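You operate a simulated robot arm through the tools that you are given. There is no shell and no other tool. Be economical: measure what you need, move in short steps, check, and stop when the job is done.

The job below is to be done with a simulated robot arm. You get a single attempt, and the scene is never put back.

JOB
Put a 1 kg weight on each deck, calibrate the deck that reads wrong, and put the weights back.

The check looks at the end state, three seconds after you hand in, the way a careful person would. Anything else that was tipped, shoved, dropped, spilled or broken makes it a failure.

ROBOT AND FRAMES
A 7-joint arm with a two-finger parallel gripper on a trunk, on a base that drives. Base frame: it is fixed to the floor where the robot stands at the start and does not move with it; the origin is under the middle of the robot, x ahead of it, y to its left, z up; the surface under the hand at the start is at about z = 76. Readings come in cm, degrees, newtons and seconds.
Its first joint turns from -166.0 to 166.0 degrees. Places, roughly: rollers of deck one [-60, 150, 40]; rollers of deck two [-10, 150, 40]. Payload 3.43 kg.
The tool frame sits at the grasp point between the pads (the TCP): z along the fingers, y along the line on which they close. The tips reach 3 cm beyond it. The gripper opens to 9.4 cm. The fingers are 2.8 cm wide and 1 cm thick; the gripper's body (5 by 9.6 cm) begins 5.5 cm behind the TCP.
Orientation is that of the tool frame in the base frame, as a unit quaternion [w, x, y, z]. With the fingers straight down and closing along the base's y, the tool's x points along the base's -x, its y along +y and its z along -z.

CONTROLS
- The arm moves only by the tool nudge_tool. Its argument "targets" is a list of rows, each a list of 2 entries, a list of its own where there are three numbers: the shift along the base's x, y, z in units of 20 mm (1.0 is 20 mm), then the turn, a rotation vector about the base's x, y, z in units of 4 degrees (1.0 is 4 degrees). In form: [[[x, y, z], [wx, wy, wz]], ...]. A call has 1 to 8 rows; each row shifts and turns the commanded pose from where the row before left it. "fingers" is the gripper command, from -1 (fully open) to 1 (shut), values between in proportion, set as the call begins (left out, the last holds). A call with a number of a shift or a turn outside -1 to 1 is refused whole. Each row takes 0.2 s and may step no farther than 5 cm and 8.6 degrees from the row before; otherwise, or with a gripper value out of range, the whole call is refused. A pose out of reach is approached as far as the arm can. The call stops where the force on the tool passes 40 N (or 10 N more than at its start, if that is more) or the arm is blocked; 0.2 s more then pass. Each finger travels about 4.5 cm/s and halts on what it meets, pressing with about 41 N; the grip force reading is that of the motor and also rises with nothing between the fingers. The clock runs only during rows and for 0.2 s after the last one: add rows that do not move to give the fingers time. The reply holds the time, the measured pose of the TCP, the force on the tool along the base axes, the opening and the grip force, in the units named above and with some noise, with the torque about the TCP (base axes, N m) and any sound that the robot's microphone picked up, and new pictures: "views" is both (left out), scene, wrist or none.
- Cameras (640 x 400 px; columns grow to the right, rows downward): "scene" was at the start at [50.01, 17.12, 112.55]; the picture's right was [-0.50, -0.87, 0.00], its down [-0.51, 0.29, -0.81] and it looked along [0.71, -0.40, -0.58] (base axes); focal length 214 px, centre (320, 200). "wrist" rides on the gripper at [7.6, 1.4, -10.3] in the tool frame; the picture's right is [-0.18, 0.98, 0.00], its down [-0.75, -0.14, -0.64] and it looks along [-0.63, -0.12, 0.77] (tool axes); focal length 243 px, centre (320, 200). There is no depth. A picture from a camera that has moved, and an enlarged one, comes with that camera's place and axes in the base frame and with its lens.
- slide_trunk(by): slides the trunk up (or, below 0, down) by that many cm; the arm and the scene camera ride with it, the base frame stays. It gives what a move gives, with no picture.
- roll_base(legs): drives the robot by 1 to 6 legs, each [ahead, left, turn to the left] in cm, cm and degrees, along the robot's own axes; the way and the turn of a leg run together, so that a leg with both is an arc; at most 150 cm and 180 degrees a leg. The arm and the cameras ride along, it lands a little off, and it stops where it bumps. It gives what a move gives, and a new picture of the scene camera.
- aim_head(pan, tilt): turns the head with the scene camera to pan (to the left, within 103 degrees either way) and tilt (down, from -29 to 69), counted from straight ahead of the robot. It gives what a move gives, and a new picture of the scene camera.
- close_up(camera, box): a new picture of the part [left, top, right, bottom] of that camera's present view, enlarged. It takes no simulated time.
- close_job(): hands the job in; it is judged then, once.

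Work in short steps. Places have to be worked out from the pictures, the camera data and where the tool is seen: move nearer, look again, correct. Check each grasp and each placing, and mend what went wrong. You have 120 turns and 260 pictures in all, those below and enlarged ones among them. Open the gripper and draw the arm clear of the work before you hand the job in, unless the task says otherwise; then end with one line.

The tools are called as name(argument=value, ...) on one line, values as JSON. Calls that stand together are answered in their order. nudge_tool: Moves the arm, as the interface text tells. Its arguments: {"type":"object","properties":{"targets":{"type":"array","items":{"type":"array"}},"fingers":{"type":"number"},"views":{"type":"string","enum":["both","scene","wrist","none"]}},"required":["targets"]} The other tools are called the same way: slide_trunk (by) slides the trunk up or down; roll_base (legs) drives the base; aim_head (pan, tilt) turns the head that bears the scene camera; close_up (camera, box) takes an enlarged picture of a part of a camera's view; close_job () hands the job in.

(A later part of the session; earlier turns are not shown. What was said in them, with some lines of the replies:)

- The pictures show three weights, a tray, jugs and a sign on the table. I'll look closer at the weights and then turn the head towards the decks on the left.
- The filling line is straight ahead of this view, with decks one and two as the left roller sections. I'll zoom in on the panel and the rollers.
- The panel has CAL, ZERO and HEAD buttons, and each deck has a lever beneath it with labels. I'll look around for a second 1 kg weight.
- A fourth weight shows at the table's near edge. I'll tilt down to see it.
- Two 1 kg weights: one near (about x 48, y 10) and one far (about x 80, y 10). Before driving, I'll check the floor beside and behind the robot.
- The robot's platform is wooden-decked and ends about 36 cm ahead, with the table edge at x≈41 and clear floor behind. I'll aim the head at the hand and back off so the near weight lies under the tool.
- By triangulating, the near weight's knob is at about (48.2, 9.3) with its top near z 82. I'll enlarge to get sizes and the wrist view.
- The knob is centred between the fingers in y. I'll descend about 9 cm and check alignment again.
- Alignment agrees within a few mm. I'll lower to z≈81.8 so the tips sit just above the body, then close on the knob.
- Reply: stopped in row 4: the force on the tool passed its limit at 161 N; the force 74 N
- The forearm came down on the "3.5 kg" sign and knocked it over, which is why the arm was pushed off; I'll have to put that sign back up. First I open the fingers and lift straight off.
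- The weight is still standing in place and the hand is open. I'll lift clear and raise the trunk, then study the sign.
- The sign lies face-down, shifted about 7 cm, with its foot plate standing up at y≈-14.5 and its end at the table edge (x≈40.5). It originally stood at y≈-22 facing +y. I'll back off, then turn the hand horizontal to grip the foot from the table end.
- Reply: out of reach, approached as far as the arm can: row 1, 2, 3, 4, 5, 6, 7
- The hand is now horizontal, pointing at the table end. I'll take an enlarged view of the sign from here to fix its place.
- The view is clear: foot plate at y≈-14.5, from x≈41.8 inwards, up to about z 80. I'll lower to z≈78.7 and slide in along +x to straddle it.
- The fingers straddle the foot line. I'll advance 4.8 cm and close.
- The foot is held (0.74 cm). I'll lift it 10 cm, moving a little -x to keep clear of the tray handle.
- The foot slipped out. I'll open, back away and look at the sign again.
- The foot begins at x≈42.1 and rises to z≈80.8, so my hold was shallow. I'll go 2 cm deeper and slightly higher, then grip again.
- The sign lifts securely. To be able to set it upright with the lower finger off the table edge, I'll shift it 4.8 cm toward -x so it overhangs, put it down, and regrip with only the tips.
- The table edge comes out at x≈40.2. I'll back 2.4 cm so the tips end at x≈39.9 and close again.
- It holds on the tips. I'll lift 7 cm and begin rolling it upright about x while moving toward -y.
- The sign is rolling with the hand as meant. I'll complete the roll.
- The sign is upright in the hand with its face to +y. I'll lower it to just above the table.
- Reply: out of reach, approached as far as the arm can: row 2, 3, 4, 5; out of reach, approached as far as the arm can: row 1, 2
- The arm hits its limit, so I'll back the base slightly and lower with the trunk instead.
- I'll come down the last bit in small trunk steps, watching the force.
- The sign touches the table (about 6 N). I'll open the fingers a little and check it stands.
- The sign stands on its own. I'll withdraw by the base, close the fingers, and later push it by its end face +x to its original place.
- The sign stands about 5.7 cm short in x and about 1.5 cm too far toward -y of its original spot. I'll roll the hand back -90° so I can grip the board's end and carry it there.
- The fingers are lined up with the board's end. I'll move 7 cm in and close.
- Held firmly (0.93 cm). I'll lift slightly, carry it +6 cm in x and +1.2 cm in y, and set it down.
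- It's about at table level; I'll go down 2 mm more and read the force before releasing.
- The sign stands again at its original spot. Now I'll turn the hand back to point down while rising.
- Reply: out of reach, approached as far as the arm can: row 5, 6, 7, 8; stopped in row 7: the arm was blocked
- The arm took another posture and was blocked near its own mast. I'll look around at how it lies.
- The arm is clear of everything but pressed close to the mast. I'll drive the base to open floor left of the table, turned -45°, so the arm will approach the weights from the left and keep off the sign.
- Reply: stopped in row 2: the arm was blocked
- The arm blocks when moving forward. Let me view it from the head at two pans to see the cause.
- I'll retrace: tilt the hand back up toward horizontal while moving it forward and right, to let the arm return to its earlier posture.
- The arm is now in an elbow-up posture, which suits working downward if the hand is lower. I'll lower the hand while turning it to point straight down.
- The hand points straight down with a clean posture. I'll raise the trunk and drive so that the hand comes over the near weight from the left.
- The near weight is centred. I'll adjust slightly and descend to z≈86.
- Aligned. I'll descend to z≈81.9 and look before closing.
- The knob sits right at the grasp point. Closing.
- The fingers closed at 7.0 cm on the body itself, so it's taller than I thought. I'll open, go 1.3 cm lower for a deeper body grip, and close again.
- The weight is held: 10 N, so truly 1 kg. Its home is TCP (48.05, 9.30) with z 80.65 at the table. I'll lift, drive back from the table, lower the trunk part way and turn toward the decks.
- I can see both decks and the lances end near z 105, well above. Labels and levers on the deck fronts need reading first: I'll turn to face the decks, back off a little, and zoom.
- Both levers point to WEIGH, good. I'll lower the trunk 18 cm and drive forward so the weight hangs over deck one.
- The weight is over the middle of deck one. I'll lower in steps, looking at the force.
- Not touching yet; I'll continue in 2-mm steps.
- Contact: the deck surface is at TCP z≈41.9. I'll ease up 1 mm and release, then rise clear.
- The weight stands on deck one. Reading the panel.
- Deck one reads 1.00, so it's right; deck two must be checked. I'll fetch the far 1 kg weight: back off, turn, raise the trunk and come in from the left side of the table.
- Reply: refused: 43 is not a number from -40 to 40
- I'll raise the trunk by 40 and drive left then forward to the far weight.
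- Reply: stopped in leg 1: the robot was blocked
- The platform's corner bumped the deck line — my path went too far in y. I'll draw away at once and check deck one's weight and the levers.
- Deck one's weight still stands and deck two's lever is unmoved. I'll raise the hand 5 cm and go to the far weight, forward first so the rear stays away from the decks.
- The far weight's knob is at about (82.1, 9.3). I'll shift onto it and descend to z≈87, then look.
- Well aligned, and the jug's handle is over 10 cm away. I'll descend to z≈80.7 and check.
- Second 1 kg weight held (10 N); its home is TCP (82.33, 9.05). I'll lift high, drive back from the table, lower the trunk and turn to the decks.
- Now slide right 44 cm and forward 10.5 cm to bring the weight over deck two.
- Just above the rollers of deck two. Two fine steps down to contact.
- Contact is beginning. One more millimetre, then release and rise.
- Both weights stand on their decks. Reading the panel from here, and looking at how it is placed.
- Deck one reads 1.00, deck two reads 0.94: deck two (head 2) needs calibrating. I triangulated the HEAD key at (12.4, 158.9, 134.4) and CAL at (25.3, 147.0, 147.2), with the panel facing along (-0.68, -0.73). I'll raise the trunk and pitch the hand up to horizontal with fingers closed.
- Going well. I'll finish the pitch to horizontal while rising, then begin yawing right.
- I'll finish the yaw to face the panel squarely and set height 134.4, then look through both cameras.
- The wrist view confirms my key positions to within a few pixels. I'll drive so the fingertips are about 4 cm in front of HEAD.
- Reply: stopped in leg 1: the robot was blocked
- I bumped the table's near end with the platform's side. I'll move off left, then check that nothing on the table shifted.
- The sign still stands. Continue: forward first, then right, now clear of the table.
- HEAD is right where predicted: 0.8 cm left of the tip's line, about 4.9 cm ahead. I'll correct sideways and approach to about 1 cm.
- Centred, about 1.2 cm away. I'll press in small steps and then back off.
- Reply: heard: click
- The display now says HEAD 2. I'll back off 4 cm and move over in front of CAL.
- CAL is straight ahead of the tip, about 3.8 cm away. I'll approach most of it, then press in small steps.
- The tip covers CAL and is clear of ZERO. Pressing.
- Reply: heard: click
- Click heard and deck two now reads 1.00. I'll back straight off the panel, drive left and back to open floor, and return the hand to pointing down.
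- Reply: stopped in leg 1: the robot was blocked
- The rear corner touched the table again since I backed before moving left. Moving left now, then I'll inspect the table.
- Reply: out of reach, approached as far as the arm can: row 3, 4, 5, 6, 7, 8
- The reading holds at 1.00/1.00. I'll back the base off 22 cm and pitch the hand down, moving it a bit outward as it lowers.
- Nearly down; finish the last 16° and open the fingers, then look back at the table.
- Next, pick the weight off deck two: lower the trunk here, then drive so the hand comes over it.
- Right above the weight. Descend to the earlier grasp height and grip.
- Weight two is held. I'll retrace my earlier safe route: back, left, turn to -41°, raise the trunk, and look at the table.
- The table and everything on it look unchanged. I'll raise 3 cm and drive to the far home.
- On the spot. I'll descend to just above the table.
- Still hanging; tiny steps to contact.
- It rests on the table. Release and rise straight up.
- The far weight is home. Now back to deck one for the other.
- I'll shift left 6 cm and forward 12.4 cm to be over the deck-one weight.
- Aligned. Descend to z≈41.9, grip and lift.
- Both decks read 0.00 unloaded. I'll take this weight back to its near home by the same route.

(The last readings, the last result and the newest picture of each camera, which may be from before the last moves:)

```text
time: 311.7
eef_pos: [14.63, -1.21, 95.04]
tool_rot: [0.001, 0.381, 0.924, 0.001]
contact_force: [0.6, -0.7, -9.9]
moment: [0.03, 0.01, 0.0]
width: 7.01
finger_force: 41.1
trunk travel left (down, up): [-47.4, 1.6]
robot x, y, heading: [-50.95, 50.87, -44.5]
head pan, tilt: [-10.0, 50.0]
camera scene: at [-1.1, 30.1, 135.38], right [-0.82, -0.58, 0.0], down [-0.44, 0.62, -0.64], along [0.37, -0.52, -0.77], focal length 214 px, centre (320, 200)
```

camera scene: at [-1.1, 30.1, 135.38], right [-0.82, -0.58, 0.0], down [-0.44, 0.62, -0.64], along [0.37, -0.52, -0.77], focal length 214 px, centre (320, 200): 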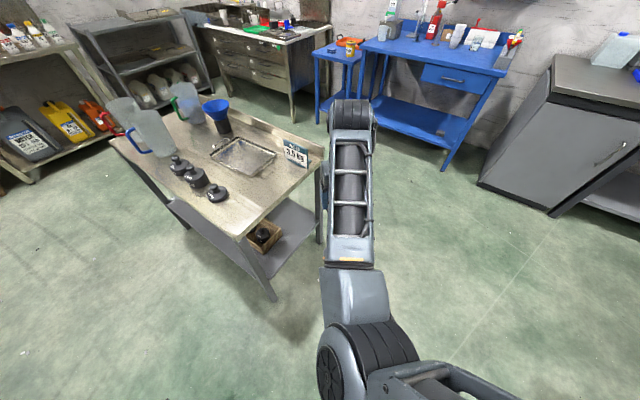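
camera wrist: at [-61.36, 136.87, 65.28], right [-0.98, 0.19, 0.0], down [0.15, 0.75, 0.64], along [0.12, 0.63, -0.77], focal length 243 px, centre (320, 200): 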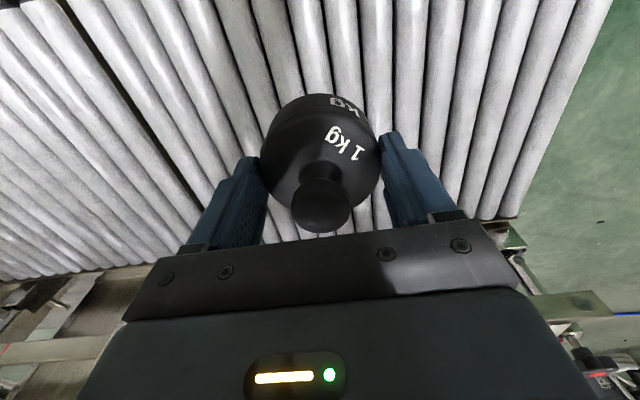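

roll_base(legs=[[16.3, 31, 0]])

nudge_tool(targets=[[[0, 0, -1], [0, 0, 0]], [[0, 0, -1], [0, 0, 0]]], views="wrist")

```text
time: 313.9
eef_pos: [48.2, 9.17, 94.95]
tool_rot: [0.001, 0.382, 0.924, 0.001]
contact_force: [0.3, 0.5, -10.1]
moment: [0.02, 0.01, 0.0]
width: 7.0
finger_force: 40.9
trunk travel left (down, up): [-47.4, 1.6]
robot x, y, heading: [-17.4, 61.43, -44.5]
head pan, tilt: [-10.0, 50.0]
camera scene: at [32.4, 40.6, 135.38], right [-0.82, -0.58, 0.0], down [-0.44, 0.62, -0.64], along [0.37, -0.52, -0.77], focal length 214 px, centre (320, 200)
```

scene: 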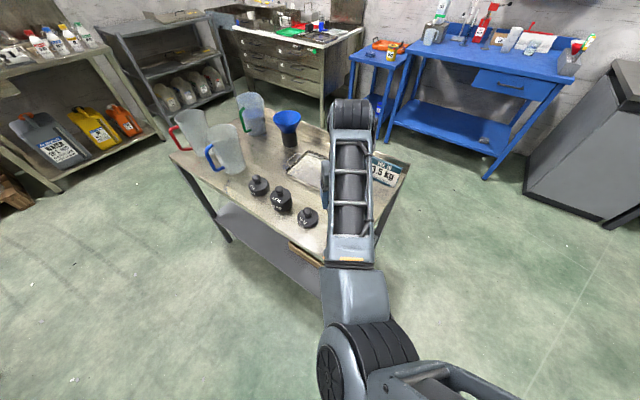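

```text
time: 314.5
eef_pos: [48.13, 9.2, 91.0]
tool_rot: [0.0, 0.382, 0.924, 0.001]
contact_force: [0.7, 0.0, -10.1]
moment: [0.04, 0.04, -0.02]
width: 7.0
finger_force: 41.4
trunk travel left (down, up): [-47.4, 1.6]
robot x, y, heading: [-17.22, 61.4, -44.7]
head pan, tilt: [-10.0, 50.0]
camera wrist: at [43.6, 15.47, 101.3], right [0.82, 0.57, 0.0], down [0.43, -0.63, 0.64], along [0.37, -0.53, -0.77], focal length 243 px, centre (320, 200)
```

wrist: 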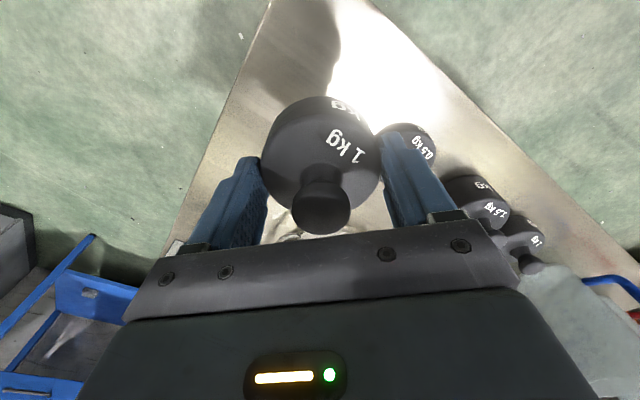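

Over the near home. Lower to just above the table, then fine steps.

nudge_tool(targets=[[[-0.04, 0.05, -1], [0, 0, 0]], [[0, 0, -1], [0, 0, 0]], [[0, 0, -1], [0, 0, 0]], [[0, 0, -1], [0, 0, 0]], [[0, 0, -1], [0, 0, 0]], [[0, 0, 0], [0, 0, 0]]], views="none")

nudge_tool(targets=[[[0, 0, -0.08], [0, 0, 0]], [[0, 0, 0], [0, 0, 0]]], views="none")

```text
time: 315.9
eef_pos: [47.93, 9.15, 80.91]
tool_rot: [0.0, 0.382, 0.924, 0.0]
contact_force: [0.5, -0.1, -10.1]
moment: [0.0, -0.01, -0.01]
width: 7.03
finger_force: 40.8
trunk travel left (down, up): [-47.4, 1.6]
robot x, y, heading: [-17.36, 61.48, -44.6]
head pan, tilt: [-10.0, 50.0]
```

```text
time: 316.5
eef_pos: [47.94, 9.21, 80.86]
tool_rot: [0.001, 0.383, 0.924, 0.001]
contact_force: [0.4, 0.3, -9.5]
moment: [0.04, 0.03, 0.04]
width: 7.01
finger_force: 40.7
trunk travel left (down, up): [-47.4, 1.6]
robot x, y, heading: [-17.61, 61.06, -44.9]
head pan, tilt: [-10.0, 50.0]
```

nudge_tool(targets=[[[0, 0, -0.07], [0, 0, 0]], [[0, 0, 0], [0, 0, 0]]], views="none")

nudge_tool(targets=[[[0, 0, -0.05], [0, 0, 0]], [[0, 0, 0], [0, 0, 0]]], views="none")

```text
time: 317.1
eef_pos: [48.07, 9.27, 80.83]
tool_rot: [0.002, 0.382, 0.924, 0.0]
contact_force: [-3.1, 2.5, 2.0]
moment: [0.13, 0.48, -0.03]
width: 7.0
finger_force: 40.5
trunk travel left (down, up): [-47.4, 1.6]
robot x, y, heading: [-17.39, 61.26, -44.8]
head pan, tilt: [-10.0, 50.0]
```

```text
time: 317.7
eef_pos: [48.11, 9.2, 80.86]
tool_rot: [0.001, 0.382, 0.924, 0.001]
contact_force: [-6.2, 2.5, 19.2]
moment: [0.53, 0.99, 0.09]
width: 7.01
finger_force: 41.5
trunk travel left (down, up): [-47.4, 1.6]
robot x, y, heading: [-17.4, 61.26, -44.7]
head pan, tilt: [-10.0, 50.0]
```

On the table. Ease up a hair, release and rise.

nudge_tool(targets=[[[0, 0, 0.06], [0, 0, 0]], [[0, 0, 0], [0, 0, 0]]], views="none")

nudge_tool(targets=[[[0, 0, 0], [0, 0, 0]], [[0, 0, 0], [0, 0, 0]], [[0, 0, 0], [0, 0, 0]], [[0, 0, 0.5], [0, 0, 0]], [[0, 0, 1], [0, 0, 0]], [[0, 0, 1], [0, 0, 0]], [[0, 0, 1], [0, 0, 0]], [[0, 0, 1], [0, 0, 0]]], fingers=-1, views="wrist")

nudge_tool(targets=[[[0, 0, 1], [0, 0, 0]], [[0, 0, 1], [0, 0, 0]], [[0, 0, 1], [0, 0, 0]]], views="none")

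roll_base(legs=[[-16.3, -31, 0]])

```text
time: 318.3
eef_pos: [47.9, 9.2, 80.84]
tool_rot: [0.001, 0.383, 0.924, 0.002]
contact_force: [-0.6, -0.7, 10.9]
moment: [-0.27, 0.34, 0.01]
width: 7.02
finger_force: 40.6
trunk travel left (down, up): [-47.4, 1.6]
robot x, y, heading: [-16.93, 61.01, -45.1]
head pan, tilt: [-10.0, 50.0]
```

```text
time: 320.1
eef_pos: [48.14, 9.28, 89.82]
tool_rot: [0.0, 0.382, 0.924, 0.001]
contact_force: [0.3, 0.2, -0.3]
moment: [0.01, 0.0, 0.0]
width: 9.39
finger_force: 0.1
trunk travel left (down, up): [-47.4, 1.6]
robot x, y, heading: [-17.35, 61.5, -44.6]
head pan, tilt: [-10.0, 50.0]
camera wrist: at [43.6, 15.62, 100.07], right [0.82, 0.57, 0.0], down [0.43, -0.63, 0.64], along [0.37, -0.53, -0.77], focal length 243 px, centre (320, 200)
```

wrist: 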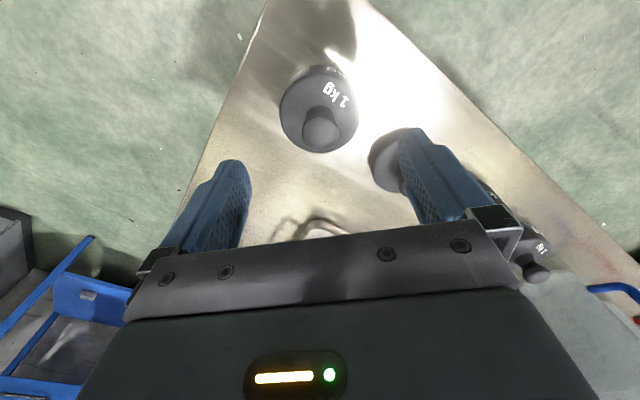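

```text
time: 320.9
eef_pos: [47.91, 9.21, 95.8]
tool_rot: [0.0, 0.381, 0.925, 0.001]
contact_force: [0.0, 0.5, 0.8]
moment: [0.03, 0.02, 0.0]
width: 9.4
finger_force: 0.1
trunk travel left (down, up): [-47.4, 1.6]
robot x, y, heading: [-17.65, 60.99, -44.7]
head pan, tilt: [-10.0, 50.0]
```

```text
time: 323.2
eef_pos: [14.67, -1.59, 95.78]
tool_rot: [0.0, 0.383, 0.924, 0.001]
contact_force: [0.2, -0.9, -0.6]
moment: [0.01, -0.01, 0.02]
width: 9.42
finger_force: 0.1
trunk travel left (down, up): [-47.4, 1.6]
robot x, y, heading: [-50.76, 50.67, -44.8]
head pan, tilt: [-10.0, 50.0]
camera scene: at [-0.9, 29.82, 135.38], right [-0.82, -0.58, 0.0], down [-0.44, 0.63, -0.64], along [0.37, -0.53, -0.77], focal length 214 px, centre (320, 200)
```

scene: 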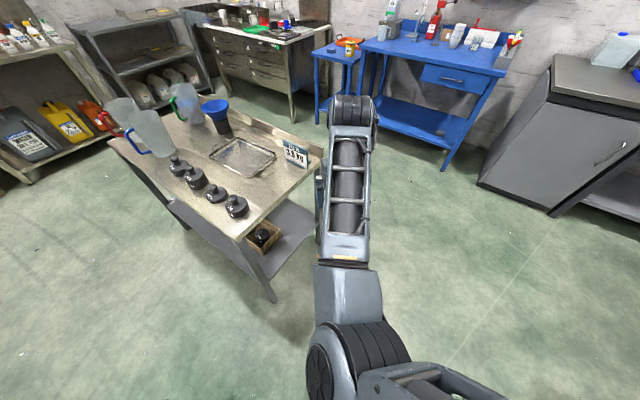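

All four weights are in their row. I'll zoom on the sign to check its place against the original.

close_up(camera="scene", box=[255, 120, 335, 180])

close_up(camera="scene", box=[100, 80, 340, 250])

```text
6.67 times, centred on (295, 150) of scene
camera zoom: at [-0.9, 29.82, 135.38], right [-0.82, -0.58, 0.0], down [-0.44, 0.63, -0.64], along [0.37, -0.53, -0.77], focal length 1430 px, centre (487, 533)
```

zoom: 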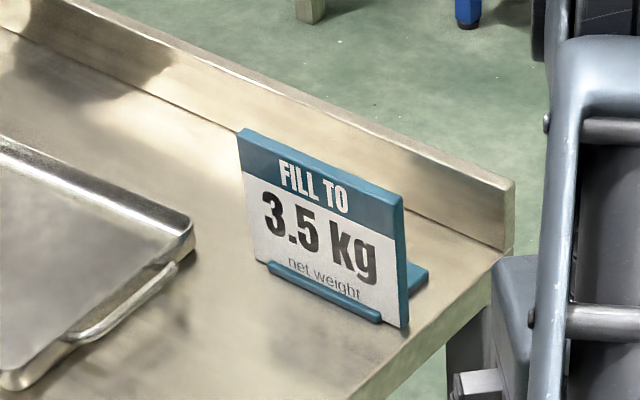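

```text
2.35 times, centred on (220, 165) of scene
camera zoom: at [-0.9, 29.82, 135.38], right [-0.82, -0.58, 0.0], down [-0.44, 0.63, -0.64], along [0.37, -0.53, -0.77], focal length 505 px, centre (555, 282)
```

zoom: 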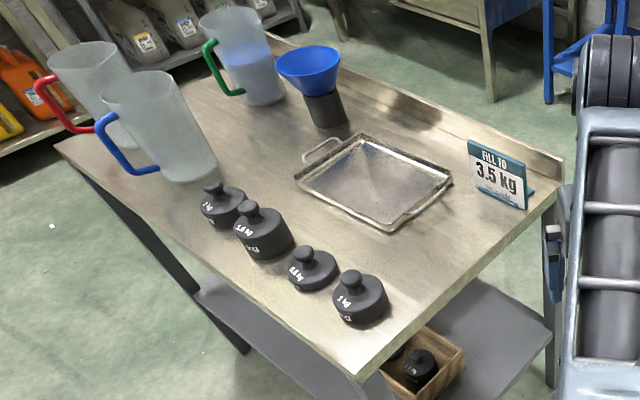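

close_job()

```text
The job is handed in.
```

Both 1 kg weights went on their decks. Deck one read 1.00, and deck two read 0.94 and now reads 1.00 after calibration. Both weights are back in their places, but I knocked over the "3.5 kg" sign early on and stood it back up about 1 cm off its original spot. The base also bumped the deck line once and the table twice; I saw nothing displaced afterwards. The panel is left on HEAD 2 (it started on HEAD 1).
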